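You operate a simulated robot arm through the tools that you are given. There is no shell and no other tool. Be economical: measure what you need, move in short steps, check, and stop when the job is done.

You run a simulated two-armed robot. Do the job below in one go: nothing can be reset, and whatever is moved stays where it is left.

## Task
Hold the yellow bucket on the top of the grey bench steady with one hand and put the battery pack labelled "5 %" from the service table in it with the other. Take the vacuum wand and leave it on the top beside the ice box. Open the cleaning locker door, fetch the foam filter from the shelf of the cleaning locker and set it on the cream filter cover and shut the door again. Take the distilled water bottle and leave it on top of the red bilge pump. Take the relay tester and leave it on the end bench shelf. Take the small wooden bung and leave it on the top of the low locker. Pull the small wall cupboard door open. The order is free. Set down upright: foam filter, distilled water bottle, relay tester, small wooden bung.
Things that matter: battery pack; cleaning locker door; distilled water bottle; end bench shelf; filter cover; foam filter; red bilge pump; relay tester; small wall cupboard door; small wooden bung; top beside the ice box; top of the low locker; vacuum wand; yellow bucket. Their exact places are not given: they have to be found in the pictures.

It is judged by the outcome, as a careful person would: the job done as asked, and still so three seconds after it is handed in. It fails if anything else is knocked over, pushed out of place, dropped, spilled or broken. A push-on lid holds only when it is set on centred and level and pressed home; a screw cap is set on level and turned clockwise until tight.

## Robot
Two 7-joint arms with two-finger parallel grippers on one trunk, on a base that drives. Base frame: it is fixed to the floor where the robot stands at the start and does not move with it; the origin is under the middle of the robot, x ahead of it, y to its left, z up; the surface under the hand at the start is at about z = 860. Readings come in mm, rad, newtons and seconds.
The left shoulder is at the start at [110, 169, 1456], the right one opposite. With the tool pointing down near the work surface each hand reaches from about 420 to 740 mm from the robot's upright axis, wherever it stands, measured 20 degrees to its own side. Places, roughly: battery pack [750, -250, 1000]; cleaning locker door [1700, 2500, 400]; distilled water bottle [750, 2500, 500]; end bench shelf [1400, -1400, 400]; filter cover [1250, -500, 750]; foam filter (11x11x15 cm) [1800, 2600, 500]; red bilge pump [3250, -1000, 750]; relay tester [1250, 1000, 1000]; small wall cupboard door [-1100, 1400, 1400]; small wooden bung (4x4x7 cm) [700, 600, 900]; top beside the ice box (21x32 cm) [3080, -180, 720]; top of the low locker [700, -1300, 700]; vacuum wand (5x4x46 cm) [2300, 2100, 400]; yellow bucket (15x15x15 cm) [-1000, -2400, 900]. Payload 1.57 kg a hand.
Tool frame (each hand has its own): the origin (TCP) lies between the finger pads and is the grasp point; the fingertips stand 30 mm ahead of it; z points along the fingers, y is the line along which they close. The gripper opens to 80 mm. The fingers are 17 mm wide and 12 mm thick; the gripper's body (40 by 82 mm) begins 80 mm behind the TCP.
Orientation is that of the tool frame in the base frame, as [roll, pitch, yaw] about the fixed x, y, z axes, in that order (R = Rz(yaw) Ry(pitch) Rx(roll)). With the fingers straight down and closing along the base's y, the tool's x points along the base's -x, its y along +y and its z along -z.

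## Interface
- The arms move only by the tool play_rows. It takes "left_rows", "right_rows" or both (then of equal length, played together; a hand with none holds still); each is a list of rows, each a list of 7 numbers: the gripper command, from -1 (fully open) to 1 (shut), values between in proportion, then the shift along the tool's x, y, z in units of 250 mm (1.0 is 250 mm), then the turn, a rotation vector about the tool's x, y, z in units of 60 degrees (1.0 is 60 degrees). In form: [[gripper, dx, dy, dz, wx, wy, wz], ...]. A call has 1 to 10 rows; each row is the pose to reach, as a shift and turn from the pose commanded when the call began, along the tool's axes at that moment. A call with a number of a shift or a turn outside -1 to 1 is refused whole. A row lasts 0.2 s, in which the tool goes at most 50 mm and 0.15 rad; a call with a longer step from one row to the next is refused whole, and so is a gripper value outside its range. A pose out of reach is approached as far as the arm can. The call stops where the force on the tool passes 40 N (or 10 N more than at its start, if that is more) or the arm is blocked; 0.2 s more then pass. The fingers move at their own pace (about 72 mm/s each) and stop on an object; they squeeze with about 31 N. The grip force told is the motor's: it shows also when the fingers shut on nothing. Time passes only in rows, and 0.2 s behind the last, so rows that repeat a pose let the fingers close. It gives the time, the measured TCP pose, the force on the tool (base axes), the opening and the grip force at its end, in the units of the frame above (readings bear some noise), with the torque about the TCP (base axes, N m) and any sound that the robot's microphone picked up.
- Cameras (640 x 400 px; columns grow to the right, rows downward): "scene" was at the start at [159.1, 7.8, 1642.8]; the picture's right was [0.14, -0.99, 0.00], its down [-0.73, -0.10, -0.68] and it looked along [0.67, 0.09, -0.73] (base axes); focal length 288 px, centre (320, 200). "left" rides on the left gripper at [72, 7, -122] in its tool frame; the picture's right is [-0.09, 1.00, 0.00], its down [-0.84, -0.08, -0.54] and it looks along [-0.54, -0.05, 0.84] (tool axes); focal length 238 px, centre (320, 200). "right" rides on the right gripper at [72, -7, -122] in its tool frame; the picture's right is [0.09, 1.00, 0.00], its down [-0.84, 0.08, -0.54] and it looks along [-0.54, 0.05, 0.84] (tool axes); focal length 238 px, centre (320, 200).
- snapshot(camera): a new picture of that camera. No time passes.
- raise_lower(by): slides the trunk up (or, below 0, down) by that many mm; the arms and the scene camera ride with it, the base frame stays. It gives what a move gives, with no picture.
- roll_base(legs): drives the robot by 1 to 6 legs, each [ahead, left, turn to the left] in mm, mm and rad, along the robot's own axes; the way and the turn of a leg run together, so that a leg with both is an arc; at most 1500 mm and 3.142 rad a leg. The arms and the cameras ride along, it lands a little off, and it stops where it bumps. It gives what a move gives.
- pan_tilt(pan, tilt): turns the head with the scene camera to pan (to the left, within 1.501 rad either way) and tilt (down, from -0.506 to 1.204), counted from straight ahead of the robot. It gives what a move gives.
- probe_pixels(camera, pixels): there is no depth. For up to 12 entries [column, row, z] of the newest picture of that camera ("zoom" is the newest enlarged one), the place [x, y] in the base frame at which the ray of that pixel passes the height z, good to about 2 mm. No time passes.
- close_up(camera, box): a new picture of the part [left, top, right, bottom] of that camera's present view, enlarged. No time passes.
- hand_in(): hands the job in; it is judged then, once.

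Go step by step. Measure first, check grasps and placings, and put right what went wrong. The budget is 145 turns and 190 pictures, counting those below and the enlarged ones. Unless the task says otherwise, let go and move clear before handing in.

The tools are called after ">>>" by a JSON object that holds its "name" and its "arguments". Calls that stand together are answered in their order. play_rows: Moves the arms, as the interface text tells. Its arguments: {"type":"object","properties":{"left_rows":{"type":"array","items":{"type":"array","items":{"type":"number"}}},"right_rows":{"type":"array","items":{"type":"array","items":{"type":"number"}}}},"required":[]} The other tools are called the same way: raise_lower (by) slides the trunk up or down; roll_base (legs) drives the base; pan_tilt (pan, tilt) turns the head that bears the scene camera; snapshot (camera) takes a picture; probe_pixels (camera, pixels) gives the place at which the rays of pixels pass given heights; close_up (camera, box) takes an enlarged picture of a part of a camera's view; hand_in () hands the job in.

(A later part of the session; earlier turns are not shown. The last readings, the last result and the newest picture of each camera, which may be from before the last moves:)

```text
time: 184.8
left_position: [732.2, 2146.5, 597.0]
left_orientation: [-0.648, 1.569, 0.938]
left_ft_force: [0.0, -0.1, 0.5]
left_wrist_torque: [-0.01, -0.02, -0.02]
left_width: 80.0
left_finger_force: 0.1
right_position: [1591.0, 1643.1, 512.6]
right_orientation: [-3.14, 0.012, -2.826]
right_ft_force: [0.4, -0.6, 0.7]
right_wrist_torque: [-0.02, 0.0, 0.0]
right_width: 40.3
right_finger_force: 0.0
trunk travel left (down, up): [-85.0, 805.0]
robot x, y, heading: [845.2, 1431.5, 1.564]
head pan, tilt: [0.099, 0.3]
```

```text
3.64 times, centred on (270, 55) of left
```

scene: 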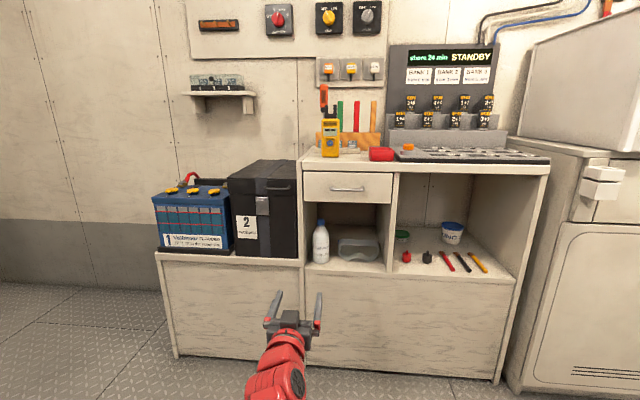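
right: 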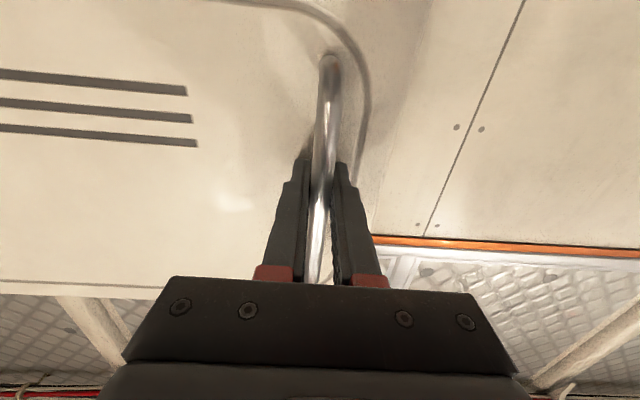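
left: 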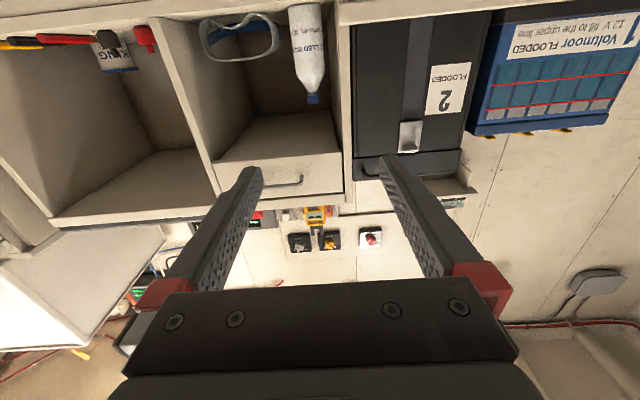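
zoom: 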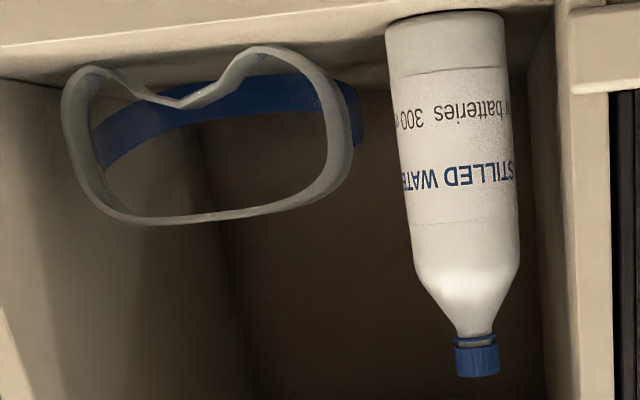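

Bottle centre ≈(743,2569), base z≈472, cap top 624, with the side wall at x≈697. I'll align the left hand, drive in, and check before the final approach.

>>> {"name": "play_rows", "arguments": {"left_rows": [[-0.8, 0.08, -0.03, 0, 0, 0, 0], [-0.8, 0.168, -0.056, 0, 0, 0, 0], [-0.8, 0.168, -0.056, 0, 0, 0, 0]]}}

>>> {"name": "roll_base", "arguments": {"legs": [[320, 0, 0.005]]}}

>>> {"name": "snapshot", "arguments": {"camera": "left"}}

>>> {"name": "snapshot", "arguments": {"camera": "scene"}}

```text
time: 185.6
left_position: [746.6, 2147.5, 555.3]
left_orientation: [-1.031, 1.569, 0.551]
left_ft_force: [-0.3, 0.5, -0.4]
left_wrist_torque: [0.02, 0.0, 0.03]
left_width: 72.1
left_finger_force: 0.2
right_position: [1591.7, 1642.3, 512.7]
right_orientation: [-3.141, 0.013, -2.825]
right_ft_force: [0.0, 0.7, -1.2]
right_wrist_torque: [-0.01, 0.02, 0.04]
right_width: 40.0
right_finger_force: 0.1
trunk travel left (down, up): [-85.0, 805.0]
robot x, y, heading: [840.6, 1434.4, 1.566]
head pan, tilt: [0.099, 0.3]
```

```text
time: 187.7
left_position: [739.6, 2465.0, 553.9]
left_orientation: [-0.738, 1.569, 0.854]
left_ft_force: [-0.1, 0.3, -0.2]
left_wrist_torque: [0.01, 0.0, 0.02]
left_width: 72.2
left_finger_force: 0.1
right_position: [1588.4, 1967.8, 511.9]
right_orientation: [-3.14, 0.013, -2.817]
right_ft_force: [-1.1, 0.9, 0.4]
right_wrist_torque: [-0.01, 0.03, 0.02]
right_width: 39.9
right_finger_force: 0.0
trunk travel left (down, up): [-85.0, 805.0]
robot x, y, heading: [842.8, 1748.3, 1.577]
head pan, tilt: [0.099, 0.3]
```

```text
106 pictures are left
```

left: 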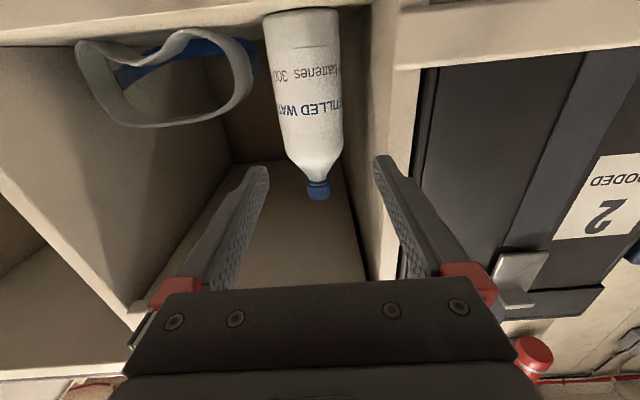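

```text
105 pictures are left
```

scene: 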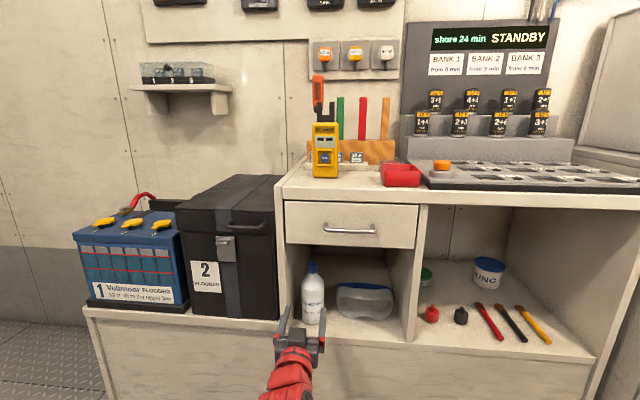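

The right-hand finger (image) is in line with the side wall, so I need a shift. I'll re-triangulate the cap and wall edge.

>>> {"name": "probe_pixels", "arguments": {"camera": "left", "pixels": [[318, 198, 615], [318, 198, 624], [318, 198, 635], [387, 120, 560], [387, 120, 575], [387, 120, 590]]}}

>>> {"name": "close_up", "arguments": {"camera": "scene", "box": [270, 250, 350, 340]}}

>>> {"name": "probe_pixels", "arguments": {"camera": "scene", "pixels": [[312, 262, 615], [312, 262, 624], [312, 262, 635], [302, 325, 470], [312, 325, 472], [286, 290, 555]]}}

```text
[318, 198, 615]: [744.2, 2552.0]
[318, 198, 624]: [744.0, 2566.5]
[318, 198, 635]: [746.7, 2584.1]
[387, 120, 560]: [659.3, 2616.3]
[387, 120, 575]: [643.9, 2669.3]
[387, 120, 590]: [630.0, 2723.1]
```

```text
4.44 times, centred on (310, 295) of scene
```

zoom: 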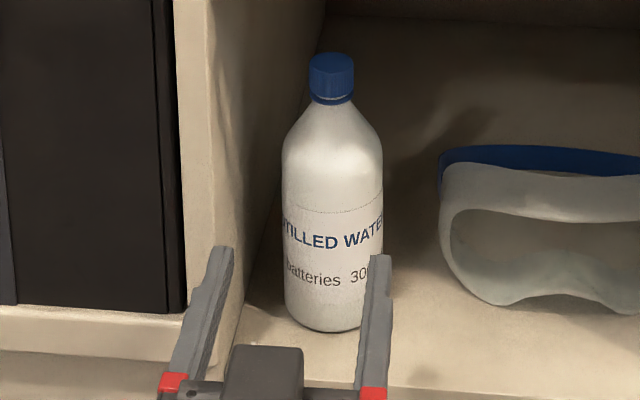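

```text
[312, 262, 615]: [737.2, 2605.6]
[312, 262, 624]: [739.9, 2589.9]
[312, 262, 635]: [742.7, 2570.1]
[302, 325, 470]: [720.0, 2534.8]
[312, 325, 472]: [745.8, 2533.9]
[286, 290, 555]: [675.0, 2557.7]
```

Bottle at (743,2567), wall inner edge x≈695. I'll shift to x≈751, open to 78 mm and advance slowly, then close.

>>> {"name": "play_rows", "arguments": {"left_rows": [[-0.95, 0, -0.048, 0, 0, 0, 0], [-0.95, 0, -0.048, 0.1, 0, 0, 0], [-0.95, 0, -0.048, 0.2, 0, 0, 0], [-0.95, 0, -0.048, 0.3, 0, 0, 0], [-0.95, 0, -0.048, 0.372, 0, 0, 0], [-0.95, 0, -0.048, 0.372, 0, 0, 0]]}}

>>> {"name": "snapshot", "arguments": {"camera": "left"}}

>>> {"name": "close_up", "arguments": {"camera": "scene", "box": [270, 250, 350, 340]}}

```text
time: 189.1
left_position: [748.3, 2558.6, 555.4]
left_orientation: [-0.717, 1.569, 0.877]
left_ft_force: [0.1, -0.1, 0.5]
left_wrist_torque: [0.04, 0.03, -0.01]
left_width: 77.9
left_finger_force: 0.0
right_position: [1588.0, 1966.7, 512.8]
right_orientation: [-3.139, 0.011, -2.815]
right_ft_force: [0.6, -0.2, 0.4]
right_wrist_torque: [0.0, -0.01, 0.02]
right_width: 40.1
right_finger_force: 0.0
trunk travel left (down, up): [-85.0, 805.0]
robot x, y, heading: [846.5, 1751.1, 1.579]
head pan, tilt: [0.099, 0.3]
```

```text
103 pictures are left
```

left: 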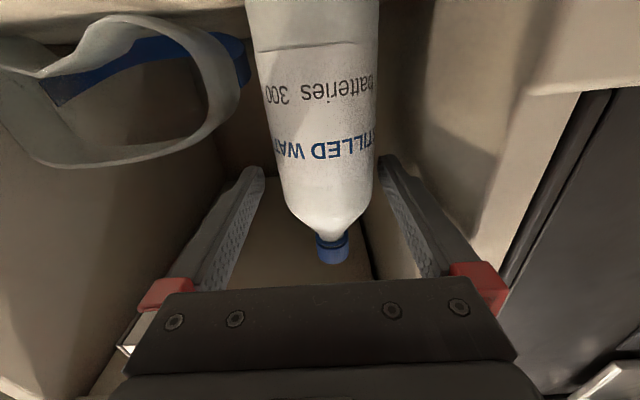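

```text
4.44 times, centred on (310, 295) of scene
```

zoom: 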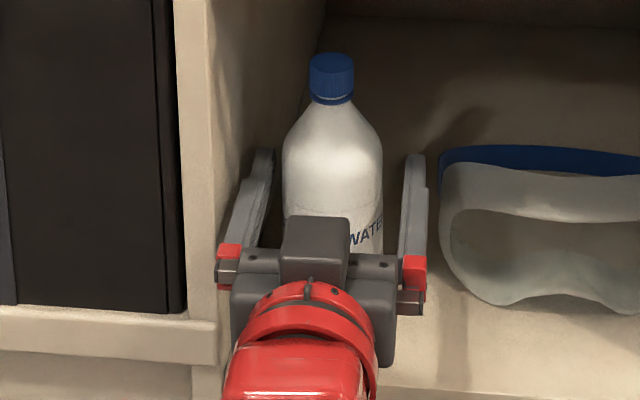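

The fingers are around the bottle without contact. I'll close, lift 12 mm and draw it out.

>>> {"name": "play_rows", "arguments": {"left_rows": [[-0.4, 0, 0, 0, 0, 0, 0], [1, 0, 0, 0, 0, 0, 0], [1, 0, 0, 0, 0, 0, 0], [1, 0, 0, 0, 0, 0, 0], [1, -0.03, 0, 0, 0, 0, 0], [1, -0.05, 0, 0, 0, 0, 0], [1, -0.05, 0, 0, 0, 0, 0]]}}

>>> {"name": "play_rows", "arguments": {"left_rows": [[1, 0, 0, -0.15, 0, 0, 0], [1, 0, 0, -0.3, 0, 0, 0], [1, 0, 0, -0.4, 0, 0, 0]]}}

>>> {"name": "snapshot", "arguments": {"camera": "scene"}}

```text
time: 190.7
left_position: [748.8, 2558.7, 567.1]
left_orientation: [-1.83, 1.571, -0.234]
left_ft_force: [-0.4, -0.5, -3.9]
left_wrist_torque: [-0.03, 0.02, -0.01]
left_width: 59.0
left_finger_force: 31.0
right_position: [1588.6, 1968.6, 511.7]
right_orientation: [3.142, 0.013, -2.814]
right_ft_force: [-0.4, -0.1, -0.2]
right_wrist_torque: [-0.01, 0.0, -0.01]
right_width: 40.2
right_finger_force: 0.0
trunk travel left (down, up): [-85.0, 805.0]
robot x, y, heading: [843.4, 1751.0, 1.576]
head pan, tilt: [0.099, 0.3]
```

```text
time: 191.5
left_position: [749.7, 2458.4, 567.1]
left_orientation: [-0.85, 1.568, 0.744]
left_ft_force: [0.2, 0.1, -3.2]
left_wrist_torque: [-0.07, -0.02, 0.0]
left_width: 59.0
left_finger_force: 31.9
right_position: [1589.9, 1967.8, 512.5]
right_orientation: [-3.139, 0.013, -2.816]
right_ft_force: [-0.2, 0.0, -0.3]
right_wrist_torque: [-0.03, 0.01, 0.02]
right_width: 39.8
right_finger_force: 0.1
trunk travel left (down, up): [-85.0, 805.0]
robot x, y, heading: [837.4, 1752.6, 1.579]
head pan, tilt: [0.099, 0.3]
```

```text
101 pictures are left
```

scene: 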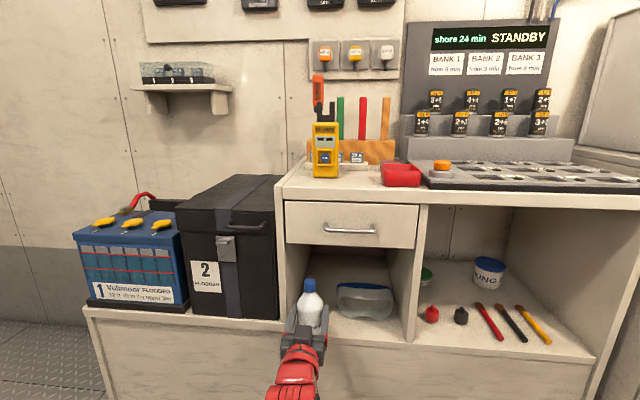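

The bottle is held (59 mm). I'll back off, move right, swing the right arm back to the front and look at the locker.

>>> {"name": "roll_base", "arguments": {"legs": [[-350, 0, 0], [0, -450, 0]]}}

>>> {"name": "play_rows", "arguments": {"right_rows": [[0, 0.008, 0.164, 0, 0, 0, -0.065], [0, 0.016, 0.327, 0, 0, 0, -0.13], [0, 0.024, 0.491, 0, 0, 0, -0.194], [0, 0.033, 0.655, 0, 0, 0, -0.259], [0, 0.041, 0.818, 0, 0, 0, -0.323], [0, 0.049, 0.982, 0, 0, 0, -0.388], [0, 0.049, 0.982, 0, 0, 0, -0.388]]}}

>>> {"name": "play_rows", "arguments": {"right_rows": [[0, 0.008, 0.164, 0, 0, 0, -0.065], [0, 0.016, 0.327, 0, 0, 0, -0.13], [0, 0.024, 0.491, 0, 0, 0, -0.194], [0, 0.033, 0.655, 0, 0, 0, -0.259], [0, 0.041, 0.818, 0, 0, 0, -0.323], [0, 0.049, 0.982, 0, 0, 0, -0.388], [0, 0.049, 0.982, 0, 0, 0, -0.388]]}}

>>> {"name": "pan_tilt", "arguments": {"pan": -0.3, "tilt": 0.2}}

>>> {"name": "snapshot", "arguments": {"camera": "scene"}}

```text
time: 196.1
left_position: [1204.9, 2107.9, 567.7]
left_orientation: [-1.005, 1.57, 0.582]
left_ft_force: [-0.5, 1.1, -2.9]
left_wrist_torque: [-0.06, -0.02, -0.01]
left_width: 59.0
left_finger_force: 31.3
right_position: [2038.6, 1612.3, 512.3]
right_orientation: [-3.14, 0.012, -2.823]
right_ft_force: [-0.6, 0.6, -0.5]
right_wrist_torque: [-0.01, 0.01, -0.01]
right_width: 40.1
right_finger_force: 0.1
trunk travel left (down, up): [-85.0, 805.0]
robot x, y, heading: [1293.5, 1399.4, 1.574]
head pan, tilt: [0.099, 0.3]
```

```text
time: 197.7
left_position: [1205.4, 2107.9, 567.2]
left_orientation: [-1.236, 1.569, 0.351]
left_ft_force: [0.1, 0.8, -2.9]
left_wrist_torque: [-0.04, 0.01, 0.01]
left_width: 59.3
left_finger_force: 30.9
right_position: [1949.2, 1840.7, 513.8]
right_orientation: [-3.135, 0.01, -2.416]
right_ft_force: [-0.1, -0.3, -0.1]
right_wrist_torque: [0.02, 0.02, 0.02]
right_width: 39.9
right_finger_force: 0.2
trunk travel left (down, up): [-85.0, 805.0]
robot x, y, heading: [1290.8, 1396.3, 1.567]
head pan, tilt: [0.099, 0.3]
```

```text
time: 199.3
left_position: [1204.9, 2108.5, 566.9]
left_orientation: [-1.205, 1.57, 0.38]
left_ft_force: [-0.3, -0.3, -3.7]
left_wrist_torque: [-0.07, -0.02, 0.0]
left_width: 59.0
left_finger_force: 31.1
right_position: [1778.3, 2017.3, 510.5]
right_orientation: [-3.132, 0.006, -2.009]
right_ft_force: [1.0, 0.3, 0.4]
right_wrist_torque: [0.02, 0.01, 0.0]
right_width: 40.0
right_finger_force: 0.1
trunk travel left (down, up): [-85.0, 805.0]
robot x, y, heading: [1295.0, 1399.8, 1.57]
head pan, tilt: [0.099, 0.3]
```

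```text
time: 200.2
left_position: [1205.9, 2108.6, 567.0]
left_orientation: [-1.097, 1.569, 0.489]
left_ft_force: [0.3, -0.8, -3.3]
left_wrist_torque: [-0.06, -0.01, 0.01]
left_width: 59.0
left_finger_force: 31.0
right_position: [1778.1, 2016.1, 510.6]
right_orientation: [-3.131, 0.008, -2.011]
right_ft_force: [0.0, -0.2, 0.3]
right_wrist_torque: [0.02, -0.01, 0.03]
right_width: 40.3
right_finger_force: 0.1
trunk travel left (down, up): [-85.0, 805.0]
robot x, y, heading: [1298.1, 1401.6, 1.572]
head pan, tilt: [-0.3, 0.201]
```

```text
100 pictures are left
```

scene: 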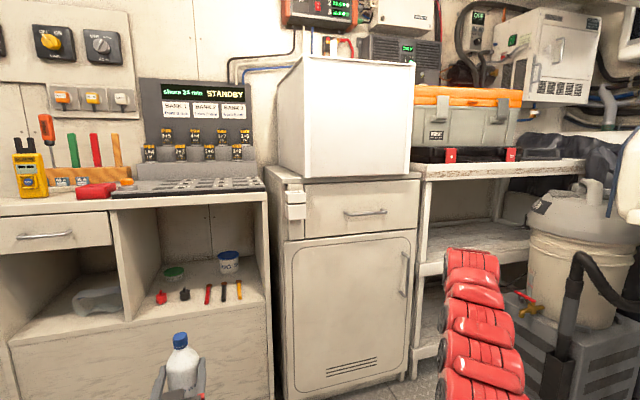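

The locker door has its handle at (404,275) and its hinge on the left. I'll swing the left arm with the bottle out to the left, and bring the right hand level to the front.

>>> {"name": "play_rows", "arguments": {"left_rows": [[1, 0, 0.162, -0.012, -0.065, 0, 0], [1, 0, 0.325, -0.024, -0.13, 0, 0], [1, 0, 0.487, -0.036, -0.194, 0, 0], [1, 0, 0.649, -0.048, -0.259, 0, 0], [1, 0, 0.812, -0.06, -0.323, 0, 0], [1, 0, 0.974, -0.072, -0.388, 0, 0], [1, 0, 0.974, -0.072, -0.388, 0, 0]], "right_rows": [[0, 0.008, 0.164, 0, 0, 0, -0.065], [0, 0.016, 0.327, 0, 0, 0, -0.13], [0, 0.024, 0.491, 0, 0, 0, -0.194], [0, 0.033, 0.655, 0, 0, 0, -0.259], [0, 0.041, 0.818, 0, 0, 0, -0.323], [0, 0.049, 0.982, 0, 0, 0, -0.388], [0, 0.049, 0.982, 0, 0, 0, -0.388]]}}

>>> {"name": "play_rows", "arguments": {"left_rows": [[1, 0, 0.162, -0.012, -0.065, 0, 0], [1, 0, 0.325, -0.024, -0.13, 0, 0], [1, 0, 0.487, -0.036, -0.194, 0, 0], [1, 0, 0.649, -0.048, -0.259, 0, 0], [1, 0, 0.812, -0.06, -0.323, 0, 0], [1, 0, 0.974, -0.072, -0.388, 0, 0], [1, 0, 0.974, -0.072, -0.388, 0, 0]], "right_rows": [[0, 0, 0, -0.05, 0, -0.14, 0], [0, 0, 0, -0.1, 0, -0.28, 0], [0, 0, 0, -0.15, 0, -0.42, 0], [0, 0, 0, -0.2, 0, -0.56, 0], [0, 0, 0, -0.25, 0, -0.7, 0], [0, 0, 0, -0.3, 0, -0.84, 0], [0, 0, 0, -0.35, 0, -0.98, 0]]}}

>>> {"name": "play_rows", "arguments": {"left_rows": [[1, 0, 0.162, -0.012, -0.065, 0, 0], [1, 0, 0.325, -0.024, -0.13, 0, 0], [1, 0, 0.487, -0.036, -0.194, 0, 0], [1, 0, 0.649, -0.048, -0.259, 0, 0], [1, 0, 0.812, -0.06, -0.323, 0, 0], [1, 0, 0.974, -0.072, -0.388, 0, 0], [1, 0, 0.974, -0.072, -0.388, 0, 0]], "right_rows": [[0, 0, 0, 0, 0, -0.14, 0], [0, 0, 0, 0, 0, -0.28, 0], [0, 0, 0, 0, 0, -0.42, 0], [-1, 0, 0, 0, 0, -0.52, 0], [-1, 0, 0, 0, 0, -0.52, 0], [-1, 0, 0, 0, 0, -0.52, 0], [-1, 0, 0, 0, 0, -0.52, 0]]}}

>>> {"name": "snapshot", "arguments": {"camera": "scene"}}

>>> {"name": "snapshot", "arguments": {"camera": "right"}}

```text
time: 201.8
left_position: [962.0, 2087.3, 564.1]
left_orientation: [-1.486, 1.57, 0.507]
left_ft_force: [0.5, 0.4, -3.4]
left_wrist_torque: [-0.09, 0.0, -0.03]
left_width: 59.0
left_finger_force: 31.0
right_position: [1551.6, 2108.4, 504.7]
right_orientation: [-3.129, 0.002, -1.605]
right_ft_force: [0.4, -0.8, 0.0]
right_wrist_torque: [-0.01, 0.0, 0.02]
right_width: 39.8
right_finger_force: 0.0
trunk travel left (down, up): [-85.0, 805.0]
robot x, y, heading: [1288.5, 1400.2, 1.577]
head pan, tilt: [-0.3, 0.201]
```

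```text
time: 203.4
left_position: [744.9, 1971.4, 567.1]
left_orientation: [-2.174, 1.569, 0.225]
left_ft_force: [-0.4, 0.1, -3.6]
left_wrist_torque: [-0.05, -0.03, 0.01]
left_width: 59.0
left_finger_force: 30.4
right_position: [1548.7, 2111.4, 593.5]
right_orientation: [-3.12, 1.029, -1.58]
right_ft_force: [-0.2, -0.4, 0.0]
right_wrist_torque: [-0.05, 0.01, 0.01]
right_width: 40.2
right_finger_force: 0.0
trunk travel left (down, up): [-85.0, 805.0]
robot x, y, heading: [1292.2, 1396.8, 1.573]
head pan, tilt: [-0.3, 0.201]
```

```text
time: 205.0
left_position: [595.6, 1778.3, 568.1]
left_orientation: [-2.413, 1.568, 0.393]
left_ft_force: [0.0, -0.1, -2.8]
left_wrist_torque: [-0.01, -0.06, 0.01]
left_width: 59.0
left_finger_force: 31.5
right_position: [1549.3, 2108.7, 594.8]
right_orientation: [-1.332, 1.556, 0.206]
right_ft_force: [-0.5, 0.8, 0.0]
right_wrist_torque: [0.01, 0.01, -0.01]
right_width: 80.2
right_finger_force: 0.1
trunk travel left (down, up): [-85.0, 805.0]
robot x, y, heading: [1290.1, 1401.7, 1.575]
head pan, tilt: [-0.3, 0.201]
```

```text
99 pictures are left
```

scene: 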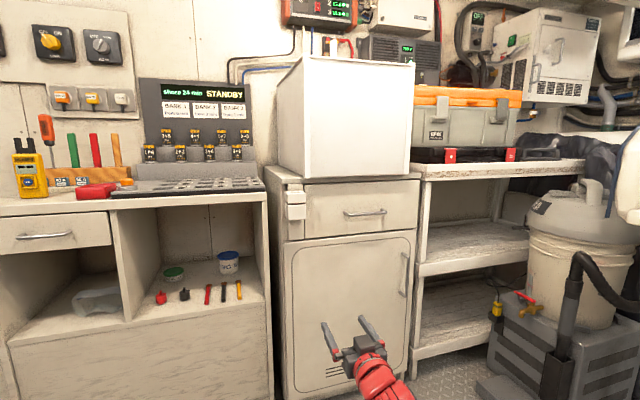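

```text
98 pictures are left
```

right: 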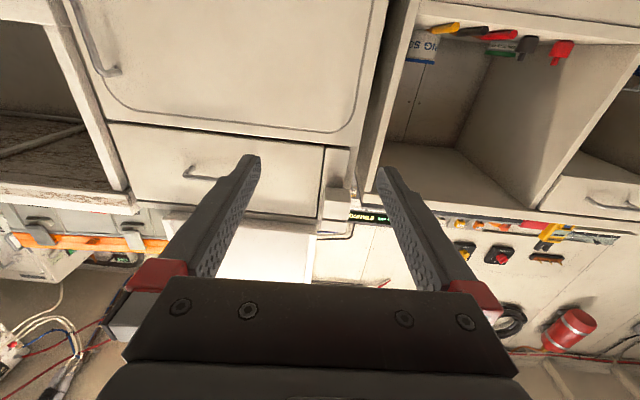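

Next, triangulating the locker handle: scene (404,252)–(402,296), right view top end (108,72).

>>> {"name": "close_up", "arguments": {"camera": "scene", "box": [270, 220, 430, 400]}}

>>> {"name": "probe_pixels", "arguments": {"camera": "scene", "pixels": [[404, 253, 600], [404, 253, 650], [404, 253, 700], [402, 296, 500], [402, 296, 550], [402, 296, 600], [277, 240, 700], [414, 233, 700], [295, 395, 50]]}}

>>> {"name": "probe_pixels", "arguments": {"camera": "right", "pixels": [[108, 72, 600], [108, 72, 630], [108, 72, 650], [108, 72, 700]]}}

```text
2.22 times, centred on (350, 310) of scene
```

zoom: 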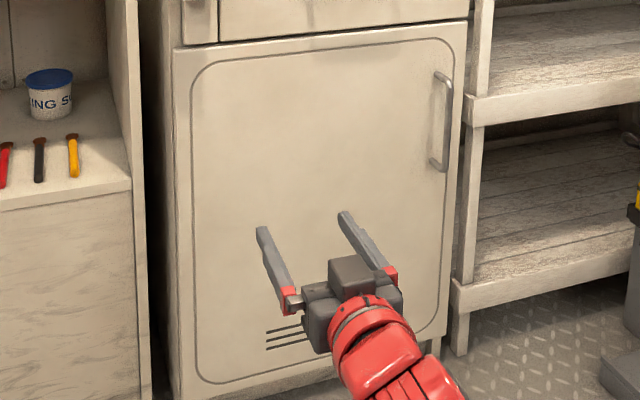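

```text
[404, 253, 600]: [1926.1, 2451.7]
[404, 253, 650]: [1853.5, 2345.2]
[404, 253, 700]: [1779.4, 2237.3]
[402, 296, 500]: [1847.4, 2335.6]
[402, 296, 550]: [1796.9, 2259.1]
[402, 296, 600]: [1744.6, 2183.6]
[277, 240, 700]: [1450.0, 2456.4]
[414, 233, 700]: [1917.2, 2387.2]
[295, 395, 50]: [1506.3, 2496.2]
```

```text
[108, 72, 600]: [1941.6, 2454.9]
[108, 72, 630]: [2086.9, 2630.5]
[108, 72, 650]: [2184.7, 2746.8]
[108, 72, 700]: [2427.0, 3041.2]
```

Handle: x≈1928, y≈2452, z 425–600; hinge near x≈1450. I'll lower the trunk 80 mm and drive to put the right hand just in front of it.

>>> {"name": "raise_lower", "arguments": {"by": -80}}

>>> {"name": "roll_base", "arguments": {"legs": [[0, -379, 0], [240, 0, 0]]}}

>>> {"name": "pan_tilt", "arguments": {"pan": -0.1, "tilt": 0.4}}

>>> {"name": "snapshot", "arguments": {"camera": "scene"}}

>>> {"name": "snapshot", "arguments": {"camera": "right"}}

```text
time: 206.2
left_position: [596.6, 1778.6, 486.3]
left_orientation: [-2.235, 1.569, 0.57]
left_ft_force: [0.0, 0.2, -4.0]
left_wrist_torque: [-0.01, -0.08, -0.01]
left_width: 58.9
left_finger_force: 31.3
right_position: [1549.9, 2110.4, 514.5]
right_orientation: [-1.357, 1.557, 0.178]
right_ft_force: [-0.8, 0.5, 0.6]
right_wrist_torque: [-0.02, -0.03, 0.01]
right_width: 79.8
right_finger_force: 0.1
trunk travel left (down, up): [-5.0, 885.0]
robot x, y, heading: [1291.4, 1402.7, 1.57]
head pan, tilt: [-0.3, 0.201]
```

```text
time: 209.9
left_position: [969.1, 2011.0, 487.3]
left_orientation: [-2.299, 1.569, 0.512]
left_ft_force: [-0.3, 0.9, -3.5]
left_wrist_torque: [-0.05, -0.05, -0.03]
left_width: 59.3
left_finger_force: 31.0
right_position: [1919.0, 2349.4, 514.0]
right_orientation: [-1.365, 1.556, 0.18]
right_ft_force: [0.7, -0.6, -0.1]
right_wrist_torque: [0.01, -0.02, -0.02]
right_width: 79.8
right_finger_force: 0.1
trunk travel left (down, up): [-5.0, 885.0]
robot x, y, heading: [1667.7, 1642.7, 1.579]
head pan, tilt: [-0.3, 0.201]
```

```text
time: 210.6
left_position: [970.3, 2011.6, 487.1]
left_orientation: [-2.435, 1.569, 0.375]
left_ft_force: [0.1, 0.6, -3.2]
left_wrist_torque: [-0.06, -0.04, 0.0]
left_width: 59.0
left_finger_force: 30.8
right_position: [1920.8, 2349.9, 515.0]
right_orientation: [-1.348, 1.556, 0.196]
right_ft_force: [-0.9, -0.2, -0.8]
right_wrist_torque: [0.0, 0.0, -0.01]
right_width: 80.2
right_finger_force: 0.1
trunk travel left (down, up): [-5.0, 885.0]
robot x, y, heading: [1667.0, 1639.6, 1.577]
head pan, tilt: [-0.099, 0.4]
```

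```text
96 pictures are left
```

scene: 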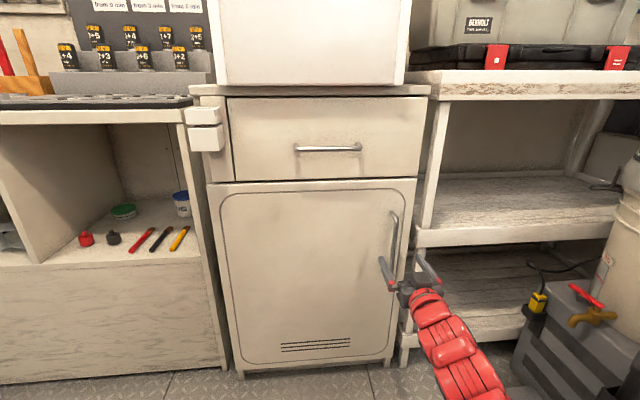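

```text
95 pictures are left
```

right: 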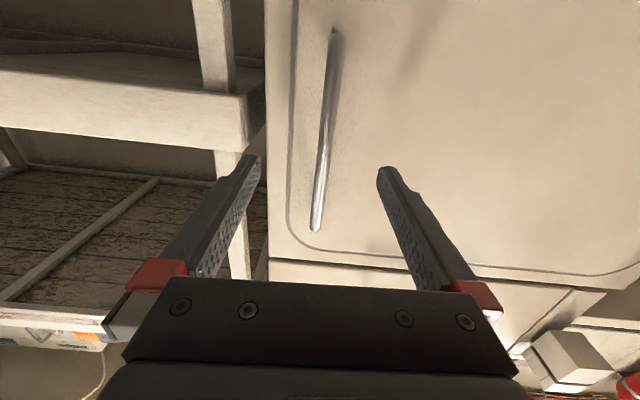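

The bar lies between the open fingers. I'll advance about 90 mm and close on it.

>>> {"name": "play_rows", "arguments": {"right_rows": [[-1, 0, 0, 0.15, 0, 0, 0], [-1, 0, 0, 0.28, 0, 0, 0], [-1, 0, 0, 0.37, 0, 0, 0], [-1, 0, 0, 0.37, 0, 0, 0], [0, 0, 0, 0.37, 0, 0, 0], [1, 0, 0, 0.37, 0, 0, 0], [1, 0, 0, 0.37, 0, 0, 0], [1, 0, 0, 0.37, 0, 0, 0]]}}

>>> {"name": "snapshot", "arguments": {"camera": "right"}}

```text
time: 211.3
left_position: [970.4, 2013.1, 487.2]
left_orientation: [-2.448, 1.565, 0.36]
left_ft_force: [0.3, 0.3, -3.8]
left_wrist_torque: [-0.06, -0.05, 0.0]
left_width: 59.2
left_finger_force: 31.1
right_position: [1922.5, 2421.8, 516.6]
right_orientation: [-1.512, 1.557, 0.037]
right_ft_force: [0.5, -24.9, 0.7]
right_wrist_torque: [0.01, 0.02, 1.19]
right_width: 79.4
right_finger_force: 0.1
trunk travel left (down, up): [-5.0, 885.0]
robot x, y, heading: [1665.3, 1636.9, 1.575]
head pan, tilt: [-0.099, 0.4]
stopped in row 3 (right hand): the force on the tool passed its limit at 193 N (the readings are from after the stop); the commanded pose is now the measured one
```

```text
94 pictures are left
```

right: 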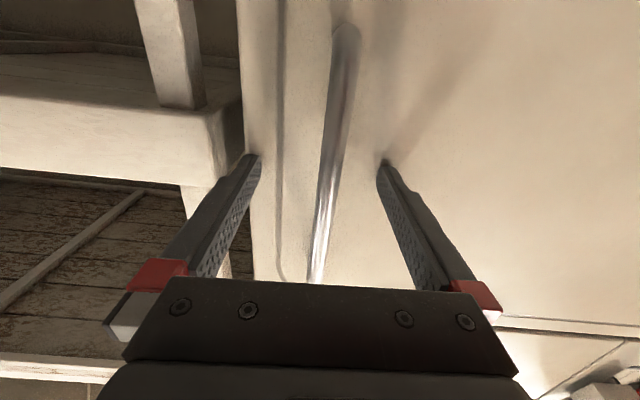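

The fingertips met the door face at y≈2452, so the bar is at about my TCP already. I'll back off 8 mm and close.

>>> {"name": "play_rows", "arguments": {"right_rows": [[-1, 0, 0, -0.036, 0, 0, 0], [0, 0, 0, -0.036, 0, 0, 0], [1, 0, 0, -0.036, 0, 0, 0], [1, 0, 0, -0.036, 0, 0, 0], [1, 0, 0, -0.036, 0, 0, 0]]}}

>>> {"name": "roll_base", "arguments": {"legs": [[-124, 16, 0]]}}

>>> {"name": "snapshot", "arguments": {"camera": "scene"}}

```text
time: 212.5
left_position: [970.2, 2011.1, 486.1]
left_orientation: [-2.765, 1.567, 0.045]
left_ft_force: [0.3, 0.5, -3.4]
left_wrist_torque: [-0.03, -0.07, 0.01]
left_width: 59.0
left_finger_force: 31.6
right_position: [1917.8, 2415.1, 512.2]
right_orientation: [-1.806, 1.558, -0.252]
right_ft_force: [-12.7, 0.1, -2.5]
right_wrist_torque: [0.16, 0.54, -0.03]
right_width: 11.7
right_finger_force: 29.4
trunk travel left (down, up): [-5.0, 885.0]
robot x, y, heading: [1665.7, 1639.1, 1.574]
head pan, tilt: [-0.099, 0.4]
```

```text
time: 213.7
left_position: [959.1, 1927.5, 487.5]
left_orientation: [-2.925, 1.565, -0.114]
left_ft_force: [-1.4, 0.1, -3.0]
left_wrist_torque: [-0.04, -0.06, 0.02]
left_width: 59.0
left_finger_force: 31.1
right_position: [1901.2, 2330.8, 513.1]
right_orientation: [-1.838, 1.564, -0.273]
right_ft_force: [1.3, -0.2, -0.9]
right_wrist_torque: [0.12, 0.26, 0.02]
right_width: 11.9
right_finger_force: 29.0
trunk travel left (down, up): [-5.0, 885.0]
robot x, y, heading: [1653.4, 1549.7, 1.578]
head pan, tilt: [-0.099, 0.4]
stopped in leg 1: the force on the tool passed its limit at 45 N (the readings are from after the stop); the commanded pose is now the measured one
```

```text
93 pictures are left
```

scene: 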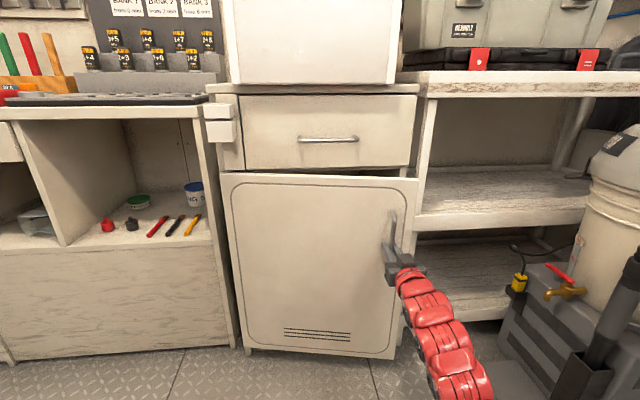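

The door is moving (about 11°). I'll swivel the gripper with it and keep pulling along the arc.

>>> {"name": "play_rows", "arguments": {"right_rows": [[1, 0, 0, 0, 0.1, 0, 0], [1, 0, 0, 0, 0.2, 0, 0], [1, 0, 0, 0, 0.3, 0, 0]]}}

>>> {"name": "roll_base", "arguments": {"legs": [[-96, 32, 0]]}}

>>> {"name": "play_rows", "arguments": {"right_rows": [[1, 0, 0, 0, 0.1, 0, 0], [1, 0, 0, 0, 0.2, 0, 0], [1, 0, 0, 0, 0.3, 0, 0]]}}

>>> {"name": "roll_base", "arguments": {"legs": [[-85, 55, 0]]}}

>>> {"name": "snapshot", "arguments": {"camera": "scene"}}

```text
time: 214.5
left_position: [958.7, 1927.5, 486.8]
left_orientation: [-2.833, 1.567, -0.022]
left_ft_force: [0.5, -0.3, -2.9]
left_wrist_torque: [-0.06, -0.05, 0.02]
left_width: 59.1
left_finger_force: 31.4
right_position: [1902.4, 2330.4, 512.4]
right_orientation: [-1.543, 1.563, -0.292]
right_ft_force: [1.6, -0.8, -0.6]
right_wrist_torque: [-0.5, 0.4, 0.11]
right_width: 11.7
right_finger_force: 29.2
trunk travel left (down, up): [-5.0, 885.0]
robot x, y, heading: [1656.2, 1552.5, 1.58]
head pan, tilt: [-0.099, 0.4]
```

```text
time: 215.8
left_position: [924.5, 1829.2, 485.6]
left_orientation: [-3.028, 1.566, -0.213]
left_ft_force: [0.8, 0.0, -3.1]
left_wrist_torque: [-0.01, -0.08, 0.02]
left_width: 59.1
left_finger_force: 31.0
right_position: [1861.4, 2235.2, 514.7]
right_orientation: [-2.364, 1.57, -1.096]
right_ft_force: [0.4, 0.6, 1.2]
right_wrist_torque: [-0.32, 0.09, -0.02]
right_width: 11.9
right_finger_force: 29.0
trunk travel left (down, up): [-5.0, 885.0]
robot x, y, heading: [1625.5, 1450.8, 1.573]
head pan, tilt: [-0.099, 0.4]
stopped in leg 1: the force on the tool passed its limit at 41 N (the readings are from after the stop); the commanded pose is now the measured one
```

```text
time: 216.7
left_position: [925.5, 1829.4, 486.1]
left_orientation: [-2.934, 1.564, -0.122]
left_ft_force: [0.4, 0.1, -3.5]
left_wrist_torque: [-0.02, -0.07, 0.0]
left_width: 59.3
left_finger_force: 31.0
right_position: [1861.5, 2234.0, 513.2]
right_orientation: [-1.365, 1.571, -0.412]
right_ft_force: [2.9, -2.7, 0.9]
right_wrist_torque: [-0.39, 0.24, 0.14]
right_width: 11.9
right_finger_force: 29.2
trunk travel left (down, up): [-5.0, 885.0]
robot x, y, heading: [1624.5, 1454.8, 1.58]
head pan, tilt: [-0.099, 0.4]
```

```text
time: 217.8
left_position: [883.1, 1763.7, 484.8]
left_orientation: [-3.088, 1.565, -0.27]
left_ft_force: [-0.4, -0.5, -2.9]
left_wrist_torque: [-0.02, -0.08, 0.03]
left_width: 59.1
left_finger_force: 31.6
right_position: [1821.2, 2174.1, 514.2]
right_orientation: [-0.511, 1.569, 0.445]
right_ft_force: [0.5, -0.9, 0.2]
right_wrist_torque: [-0.35, 0.32, -0.02]
right_width: 11.7
right_finger_force: 29.0
trunk travel left (down, up): [-5.0, 885.0]
robot x, y, heading: [1579.8, 1397.0, 1.584]
head pan, tilt: [-0.099, 0.4]
stopped in leg 1: the robot was blocked; the commanded pose is now the measured one
```

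```text
92 pictures are left
```

scene: 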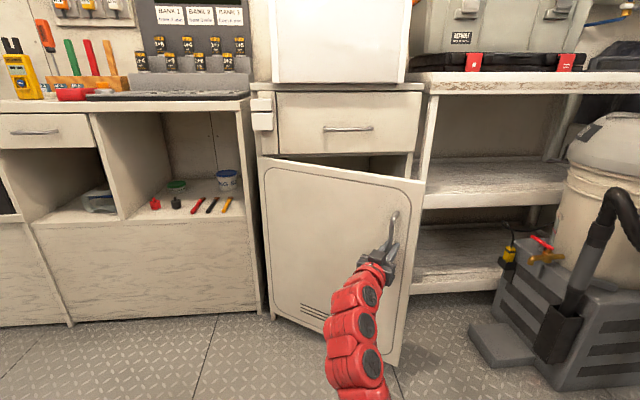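

The base is blocked behind, with the door at about 36°. I'll finish the pull with the arm along the arc to about 60°.

>>> {"name": "play_rows", "arguments": {"right_rows": [[1, 0, 0.008, -0.12, 0.06, 0, 0], [1, 0, 0.025, -0.24, 0.13, 0, 0], [1, 0, 0.045, -0.36, 0.2, 0, 0], [1, 0, 0.075, -0.48, 0.27, 0, 0], [1, 0, 0.115, -0.6, 0.34, 0, 0], [1, 0, 0.166, -0.715, 0.4, 0, 0]]}}

>>> {"name": "snapshot", "arguments": {"camera": "scene"}}

```text
time: 219.0
left_position: [881.1, 1763.4, 485.1]
left_orientation: [-3.067, 1.563, -0.244]
left_ft_force: [-0.5, 0.1, -4.1]
left_wrist_torque: [-0.04, -0.09, 0.02]
left_width: 58.9
left_finger_force: 30.8
right_position: [1710.2, 2078.3, 514.0]
right_orientation: [-0.222, 1.567, 0.41]
right_ft_force: [-3.6, 4.9, 5.6]
right_wrist_torque: [-0.13, 0.33, 0.1]
right_width: 11.7
right_finger_force: 29.1
trunk travel left (down, up): [-5.0, 885.0]
robot x, y, heading: [1583.1, 1397.8, 1.588]
head pan, tilt: [-0.099, 0.4]
stopped in row 5 (right hand): the force on the tool passed its limit at 46 N (the readings are from after the stop); the commanded pose is now the measured one
```

```text
91 pictures are left
```

scene: 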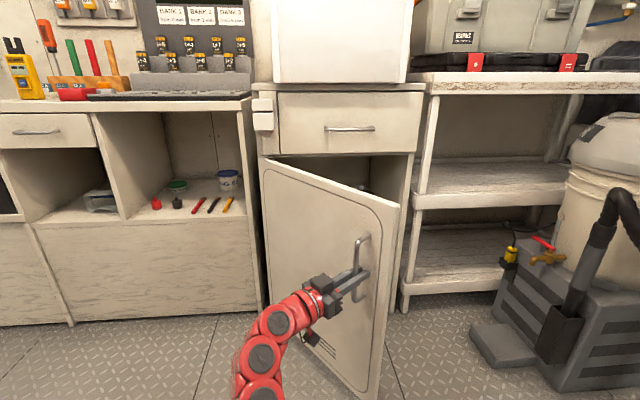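

The door is around 55° open. I'll release, draw back, and bring the closed hand around to the open side of the door.

>>> {"name": "play_rows", "arguments": {"right_rows": [[0.4, 0, 0, 0, 0, 0, 0], [0.2, 0, 0, 0, 0, 0, 0], [0.2, 0, 0, -0.1, 0, 0, 0], [0.2, 0, 0, -0.28, 0, 0, 0], [0.2, 0, 0, -0.45, 0, 0, 0], [1, 0, 0, -0.58, 0, 0, 0], [1, 0, 0, -0.58, 0, 0, 0]]}}

>>> {"name": "play_rows", "arguments": {"right_rows": [[1, 0, -0.1, 0.1, -0.12, 0, 0], [1, 0, -0.21, 0.21, -0.25, 0, 0], [1, 0, -0.32, 0.33, -0.38, 0, 0], [1, 0, -0.43, 0.45, -0.51, 0, 0], [1, 0, -0.54, 0.57, -0.64, 0, 0], [1, 0, -0.63, 0.67, -0.77, 0, 0], [1, 0, -0.71, 0.77, -0.9, 0, 0]]}}

>>> {"name": "snapshot", "arguments": {"camera": "scene"}}

```text
time: 220.5
left_position: [888.9, 1770.2, 494.5]
left_orientation: [1.273, 1.549, -2.186]
left_ft_force: [-0.4, 0.3, -3.2]
left_wrist_torque: [0.0, -0.09, 0.05]
left_width: 59.1
left_finger_force: 31.3
right_position: [1703.6, 2017.6, 501.8]
right_orientation: [-2.614, 1.556, -2.182]
right_ft_force: [0.1, 0.0, 0.4]
right_wrist_torque: [0.01, -0.03, -0.02]
right_width: 0.3
right_finger_force: 17.7
trunk travel left (down, up): [-5.0, 885.0]
robot x, y, heading: [1580.7, 1394.9, 1.589]
head pan, tilt: [-0.099, 0.4]
stopped in row 7 (right hand): the arm was blocked; the commanded pose is now the measured one
```

```text
time: 222.3
left_position: [883.1, 1763.4, 493.8]
left_orientation: [-2.952, 1.569, -0.133]
left_ft_force: [-0.9, -0.1, -4.1]
left_wrist_torque: [-0.05, -0.03, 0.02]
left_width: 59.0
left_finger_force: 31.2
right_position: [1942.5, 1994.4, 470.3]
right_orientation: [-0.593, 1.49, 0.756]
right_ft_force: [-0.3, 0.0, -0.2]
right_wrist_torque: [-0.02, 0.0, 0.01]
right_width: 0.0
right_finger_force: 21.1
right hand out of reach, approached as far as the arm can: row 4, 5, 6, 7
trunk travel left (down, up): [-5.0, 885.0]
robot x, y, heading: [1584.7, 1395.5, 1.582]
head pan, tilt: [-0.099, 0.4]
stopped in row 7 (right hand): the arm was blocked; the commanded pose is now the measured one
```

```text
90 pictures are left
```

scene: 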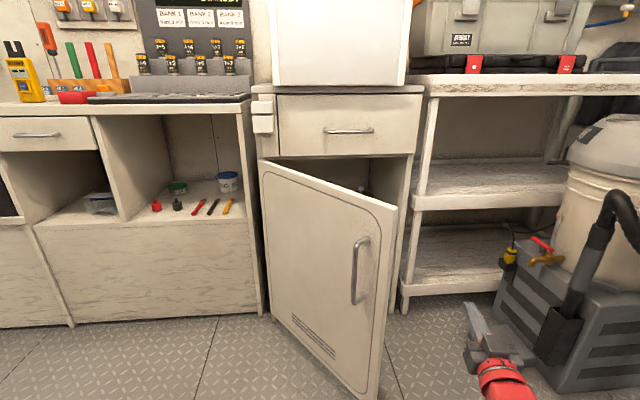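

The hand is free at (1942,1994). I'll move it in behind the door's edge and sweep left to push the door wider.

>>> {"name": "play_rows", "arguments": {"right_rows": [[1, 0, 0.08, 0.14, 0, 0, 0], [1, 0, 0.16, 0.28, 0, 0, 0], [1, 0, 0.24, 0.42, 0, 0, 0], [1, 0, 0.32, 0.56, 0, 0, 0], [1, 0, 0.4, 0.69, 0, 0, 0]]}}

>>> {"name": "play_rows", "arguments": {"right_rows": [[1, 0, 0.16, -0.035, 0, 0, 0], [1, 0, 0.32, -0.07, 0, 0, 0], [1, 0, 0.48, -0.105, 0, 0, 0], [1, 0, 0.64, -0.14, 0, 0, 0], [1, 0, 0.8, -0.18, 0, 0, 0], [1, 0, 0.976, -0.22, 0, 0, 0]]}}

>>> {"name": "play_rows", "arguments": {"right_rows": [[1, 0, 0.12, -0.03, 0, 0, 0], [1, 0, 0.24, -0.055, 0, 0, 0], [1, 0, 0.38, -0.08, 0, 0, 0]]}}

>>> {"name": "snapshot", "arguments": {"camera": "scene"}}

```text
time: 223.5
left_position: [882.4, 1765.0, 485.2]
left_orientation: [-2.897, 1.567, -0.076]
left_ft_force: [0.6, 0.9, -3.4]
left_wrist_torque: [-0.01, -0.1, 0.01]
left_width: 59.1
left_finger_force: 30.8
right_position: [1878.1, 2184.6, 464.1]
right_orientation: [-0.621, 1.505, 0.73]
right_ft_force: [0.4, -0.7, 0.4]
right_wrist_torque: [-0.02, 0.0, -0.02]
right_width: 0.3
right_finger_force: 21.5
trunk travel left (down, up): [-5.0, 885.0]
robot x, y, heading: [1582.8, 1393.1, 1.581]
head pan, tilt: [-0.099, 0.4]
```

```text
time: 224.9
left_position: [880.1, 1764.6, 487.0]
left_orientation: [-2.896, 1.566, -0.077]
left_ft_force: [0.3, 0.2, -3.3]
left_wrist_torque: [-0.02, -0.09, -0.02]
left_width: 59.1
left_finger_force: 31.2
right_position: [1629.1, 2184.5, 451.2]
right_orientation: [-0.622, 1.506, 0.73]
right_ft_force: [1.8, -0.2, 0.8]
right_wrist_torque: [-0.01, 0.0, 0.01]
right_width: 0.1
right_finger_force: 21.0
trunk travel left (down, up): [-5.0, 885.0]
robot x, y, heading: [1580.2, 1395.1, 1.587]
head pan, tilt: [-0.099, 0.4]
```

```text
time: 225.7
left_position: [882.7, 1764.9, 487.7]
left_orientation: [-2.892, 1.567, -0.075]
left_ft_force: [-0.2, -0.3, -3.0]
left_wrist_torque: [-0.06, -0.07, 0.01]
left_width: 59.2
left_finger_force: 30.8
right_position: [1532.5, 2181.5, 446.9]
right_orientation: [-0.607, 1.506, 0.744]
right_ft_force: [-0.1, -0.5, 0.3]
right_wrist_torque: [-0.03, 0.01, -0.04]
right_width: 0.0
right_finger_force: 21.4
trunk travel left (down, up): [-5.0, 885.0]
robot x, y, heading: [1584.4, 1391.4, 1.59]
head pan, tilt: [-0.099, 0.4]
```

```text
89 pictures are left
```

scene: 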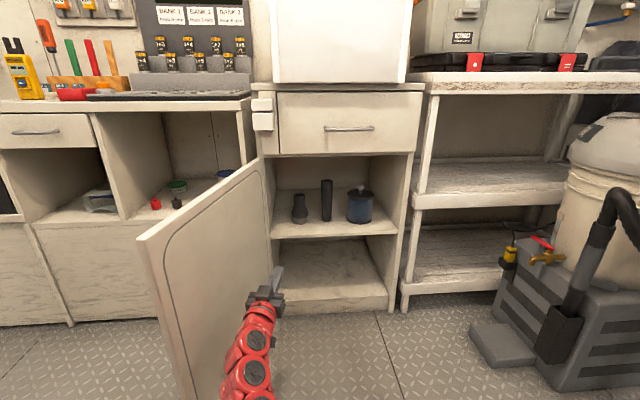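

The door is wide open, showing the shelf with the filter-like item at (360,203). Zooming in.

>>> {"name": "close_up", "arguments": {"camera": "scene", "box": [270, 150, 410, 250]}}

>>> {"name": "snapshot", "arguments": {"camera": "right"}}

```text
4.00 times, centred on (340, 200) of scene
```

zoom: 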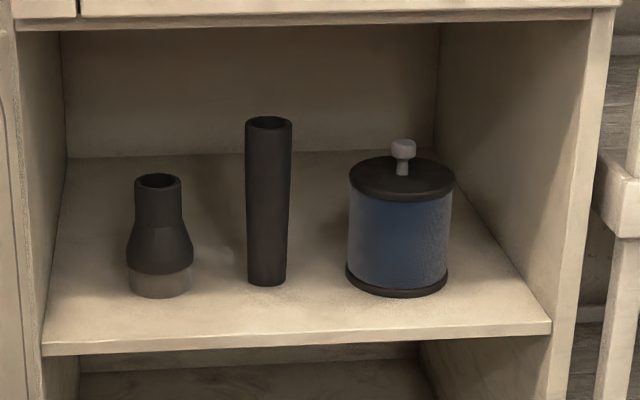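

```text
87 pictures are left
```

right: 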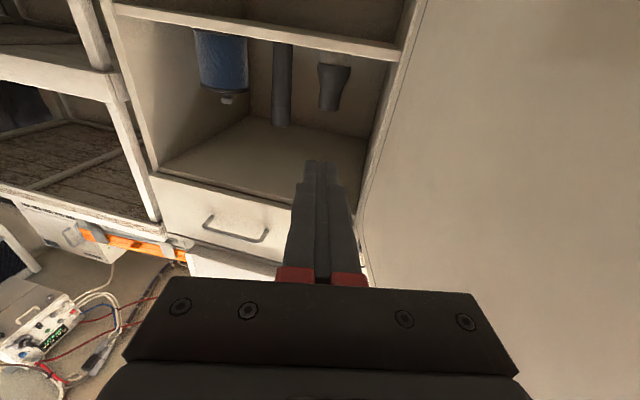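

The foam filter has a grey knob on top at scene (361,187), right view (227,100). I'll triangulate the knob.

>>> {"name": "probe_pixels", "arguments": {"camera": "scene", "pixels": [[360.7, 187, 550], [360.7, 187, 600], [360.7, 187, 650], [360, 224, 420], [360, 224, 450], [360, 224, 480], [320, 235, 450], [320, 238, 450]]}}

>>> {"name": "close_up", "arguments": {"camera": "right", "box": [180, 20, 280, 110]}}

>>> {"name": "probe_pixels", "arguments": {"camera": "right", "pixels": [[227, 99, 550], [227, 99, 580], [227, 99, 600]]}}

```text
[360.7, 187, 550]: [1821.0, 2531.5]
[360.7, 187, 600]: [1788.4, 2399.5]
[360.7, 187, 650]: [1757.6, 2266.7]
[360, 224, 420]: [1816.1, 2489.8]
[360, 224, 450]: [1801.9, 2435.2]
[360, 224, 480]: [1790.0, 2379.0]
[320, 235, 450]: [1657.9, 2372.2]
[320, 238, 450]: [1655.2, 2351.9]
```

```text
4.44 times, centred on (230, 65) of right
```

zoom: 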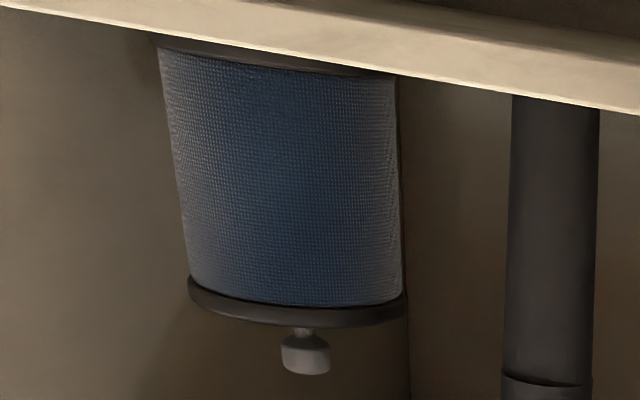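

```text
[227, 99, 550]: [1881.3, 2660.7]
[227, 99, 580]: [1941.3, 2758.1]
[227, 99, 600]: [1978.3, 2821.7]
```

Knob at about (1836,2590,528). I'll move the base right, tuck the left arm (with the bottle) further back, and align the right hand with the knob.

>>> {"name": "roll_base", "arguments": {"legs": [[0, -206, -0.015], [100, 0, 0]]}}

>>> {"name": "play_rows", "arguments": {"left_rows": [[1, 0, 0.162, -0.012, -0.065, 0, 0], [1, 0, 0.325, -0.024, -0.13, 0, 0], [1, 0, 0.487, -0.036, -0.194, 0, 0], [1, 0, 0.649, -0.048, -0.259, 0, 0], [1, 0, 0.812, -0.06, -0.323, 0, 0], [1, 0, 0.974, -0.072, -0.388, 0, 0], [1, 0, 0.974, -0.072, -0.388, 0, 0]], "right_rows": [[1, -0.05, -0.065, 0.017, -0.035, 0.008, 0.007], [1, -0.1, -0.13, 0.033, -0.07, 0.016, 0.014], [1, -0.15, -0.195, 0.05, -0.105, 0.024, 0.02], [1, -0.2, -0.26, 0.067, -0.14, 0.031, 0.027], [1, -0.25, -0.33, 0.083, -0.175, 0.039, 0.034], [1, -0.304, -0.394, 0.1, -0.21, 0.047, 0.041], [1, -0.304, -0.394, 0.1, -0.21, 0.047, 0.041]]}}

>>> {"name": "play_rows", "arguments": {"left_rows": [[1, 0, 0.162, -0.012, -0.065, 0, 0], [1, 0, 0.325, -0.024, -0.13, 0, 0], [1, 0, 0.487, -0.036, -0.194, 0, 0], [1, 0, 0.649, -0.048, -0.259, 0, 0], [1, 0, 0.812, -0.06, -0.323, 0, 0], [1, 0, 0.974, -0.072, -0.388, 0, 0], [1, 0, 0.974, -0.072, -0.388, 0, 0]]}}

>>> {"name": "snapshot", "arguments": {"camera": "scene"}}

```text
time: 228.0
left_position: [1092.1, 1873.0, 486.1]
left_orientation: [-2.888, 1.565, -0.082]
left_ft_force: [-0.3, 0.0, -3.5]
left_wrist_torque: [-0.02, -0.06, 0.0]
left_width: 58.9
left_finger_force: 30.8
right_position: [1747.0, 2283.7, 445.8]
right_orientation: [-0.622, 1.504, 0.716]
right_ft_force: [0.4, -0.3, 0.6]
right_wrist_torque: [0.01, -0.01, 0.02]
right_width: 0.0
right_finger_force: 21.7
trunk travel left (down, up): [-5.0, 885.0]
robot x, y, heading: [1789.4, 1493.4, 1.572]
head pan, tilt: [-0.099, 0.4]
```

```text
time: 229.6
left_position: [1027.6, 1636.2, 486.8]
left_orientation: [3.046, 1.565, -0.023]
left_ft_force: [0.6, 0.1, -3.7]
left_wrist_torque: [0.04, -0.06, -0.02]
left_width: 59.1
left_finger_force: 30.7
right_position: [1845.3, 2281.1, 527.8]
right_orientation: [-0.926, 1.567, 0.631]
right_ft_force: [-0.2, -0.2, -0.1]
right_wrist_torque: [0.01, 0.01, 0.01]
right_width: 0.0
right_finger_force: 21.5
trunk travel left (down, up): [-5.0, 885.0]
robot x, y, heading: [1789.0, 1496.0, 1.569]
head pan, tilt: [-0.099, 0.4]
```

```text
time: 231.2
left_position: [1063.4, 1394.3, 484.5]
left_orientation: [2.774, 1.566, 0.112]
left_ft_force: [-0.1, 0.0, -2.7]
left_wrist_torque: [0.03, -0.03, 0.03]
left_width: 59.0
left_finger_force: 31.0
right_position: [1844.4, 2280.3, 528.2]
right_orientation: [-1.131, 1.57, 0.43]
right_ft_force: [0.3, 0.6, -0.2]
right_wrist_torque: [0.01, -0.01, 0.04]
right_width: 0.0
right_finger_force: 21.5
trunk travel left (down, up): [-5.0, 885.0]
robot x, y, heading: [1789.0, 1496.5, 1.572]
head pan, tilt: [-0.099, 0.4]
```

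```text
85 pictures are left
```

scene: 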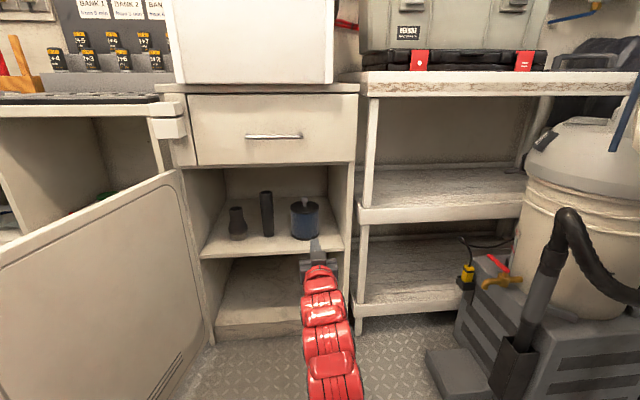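

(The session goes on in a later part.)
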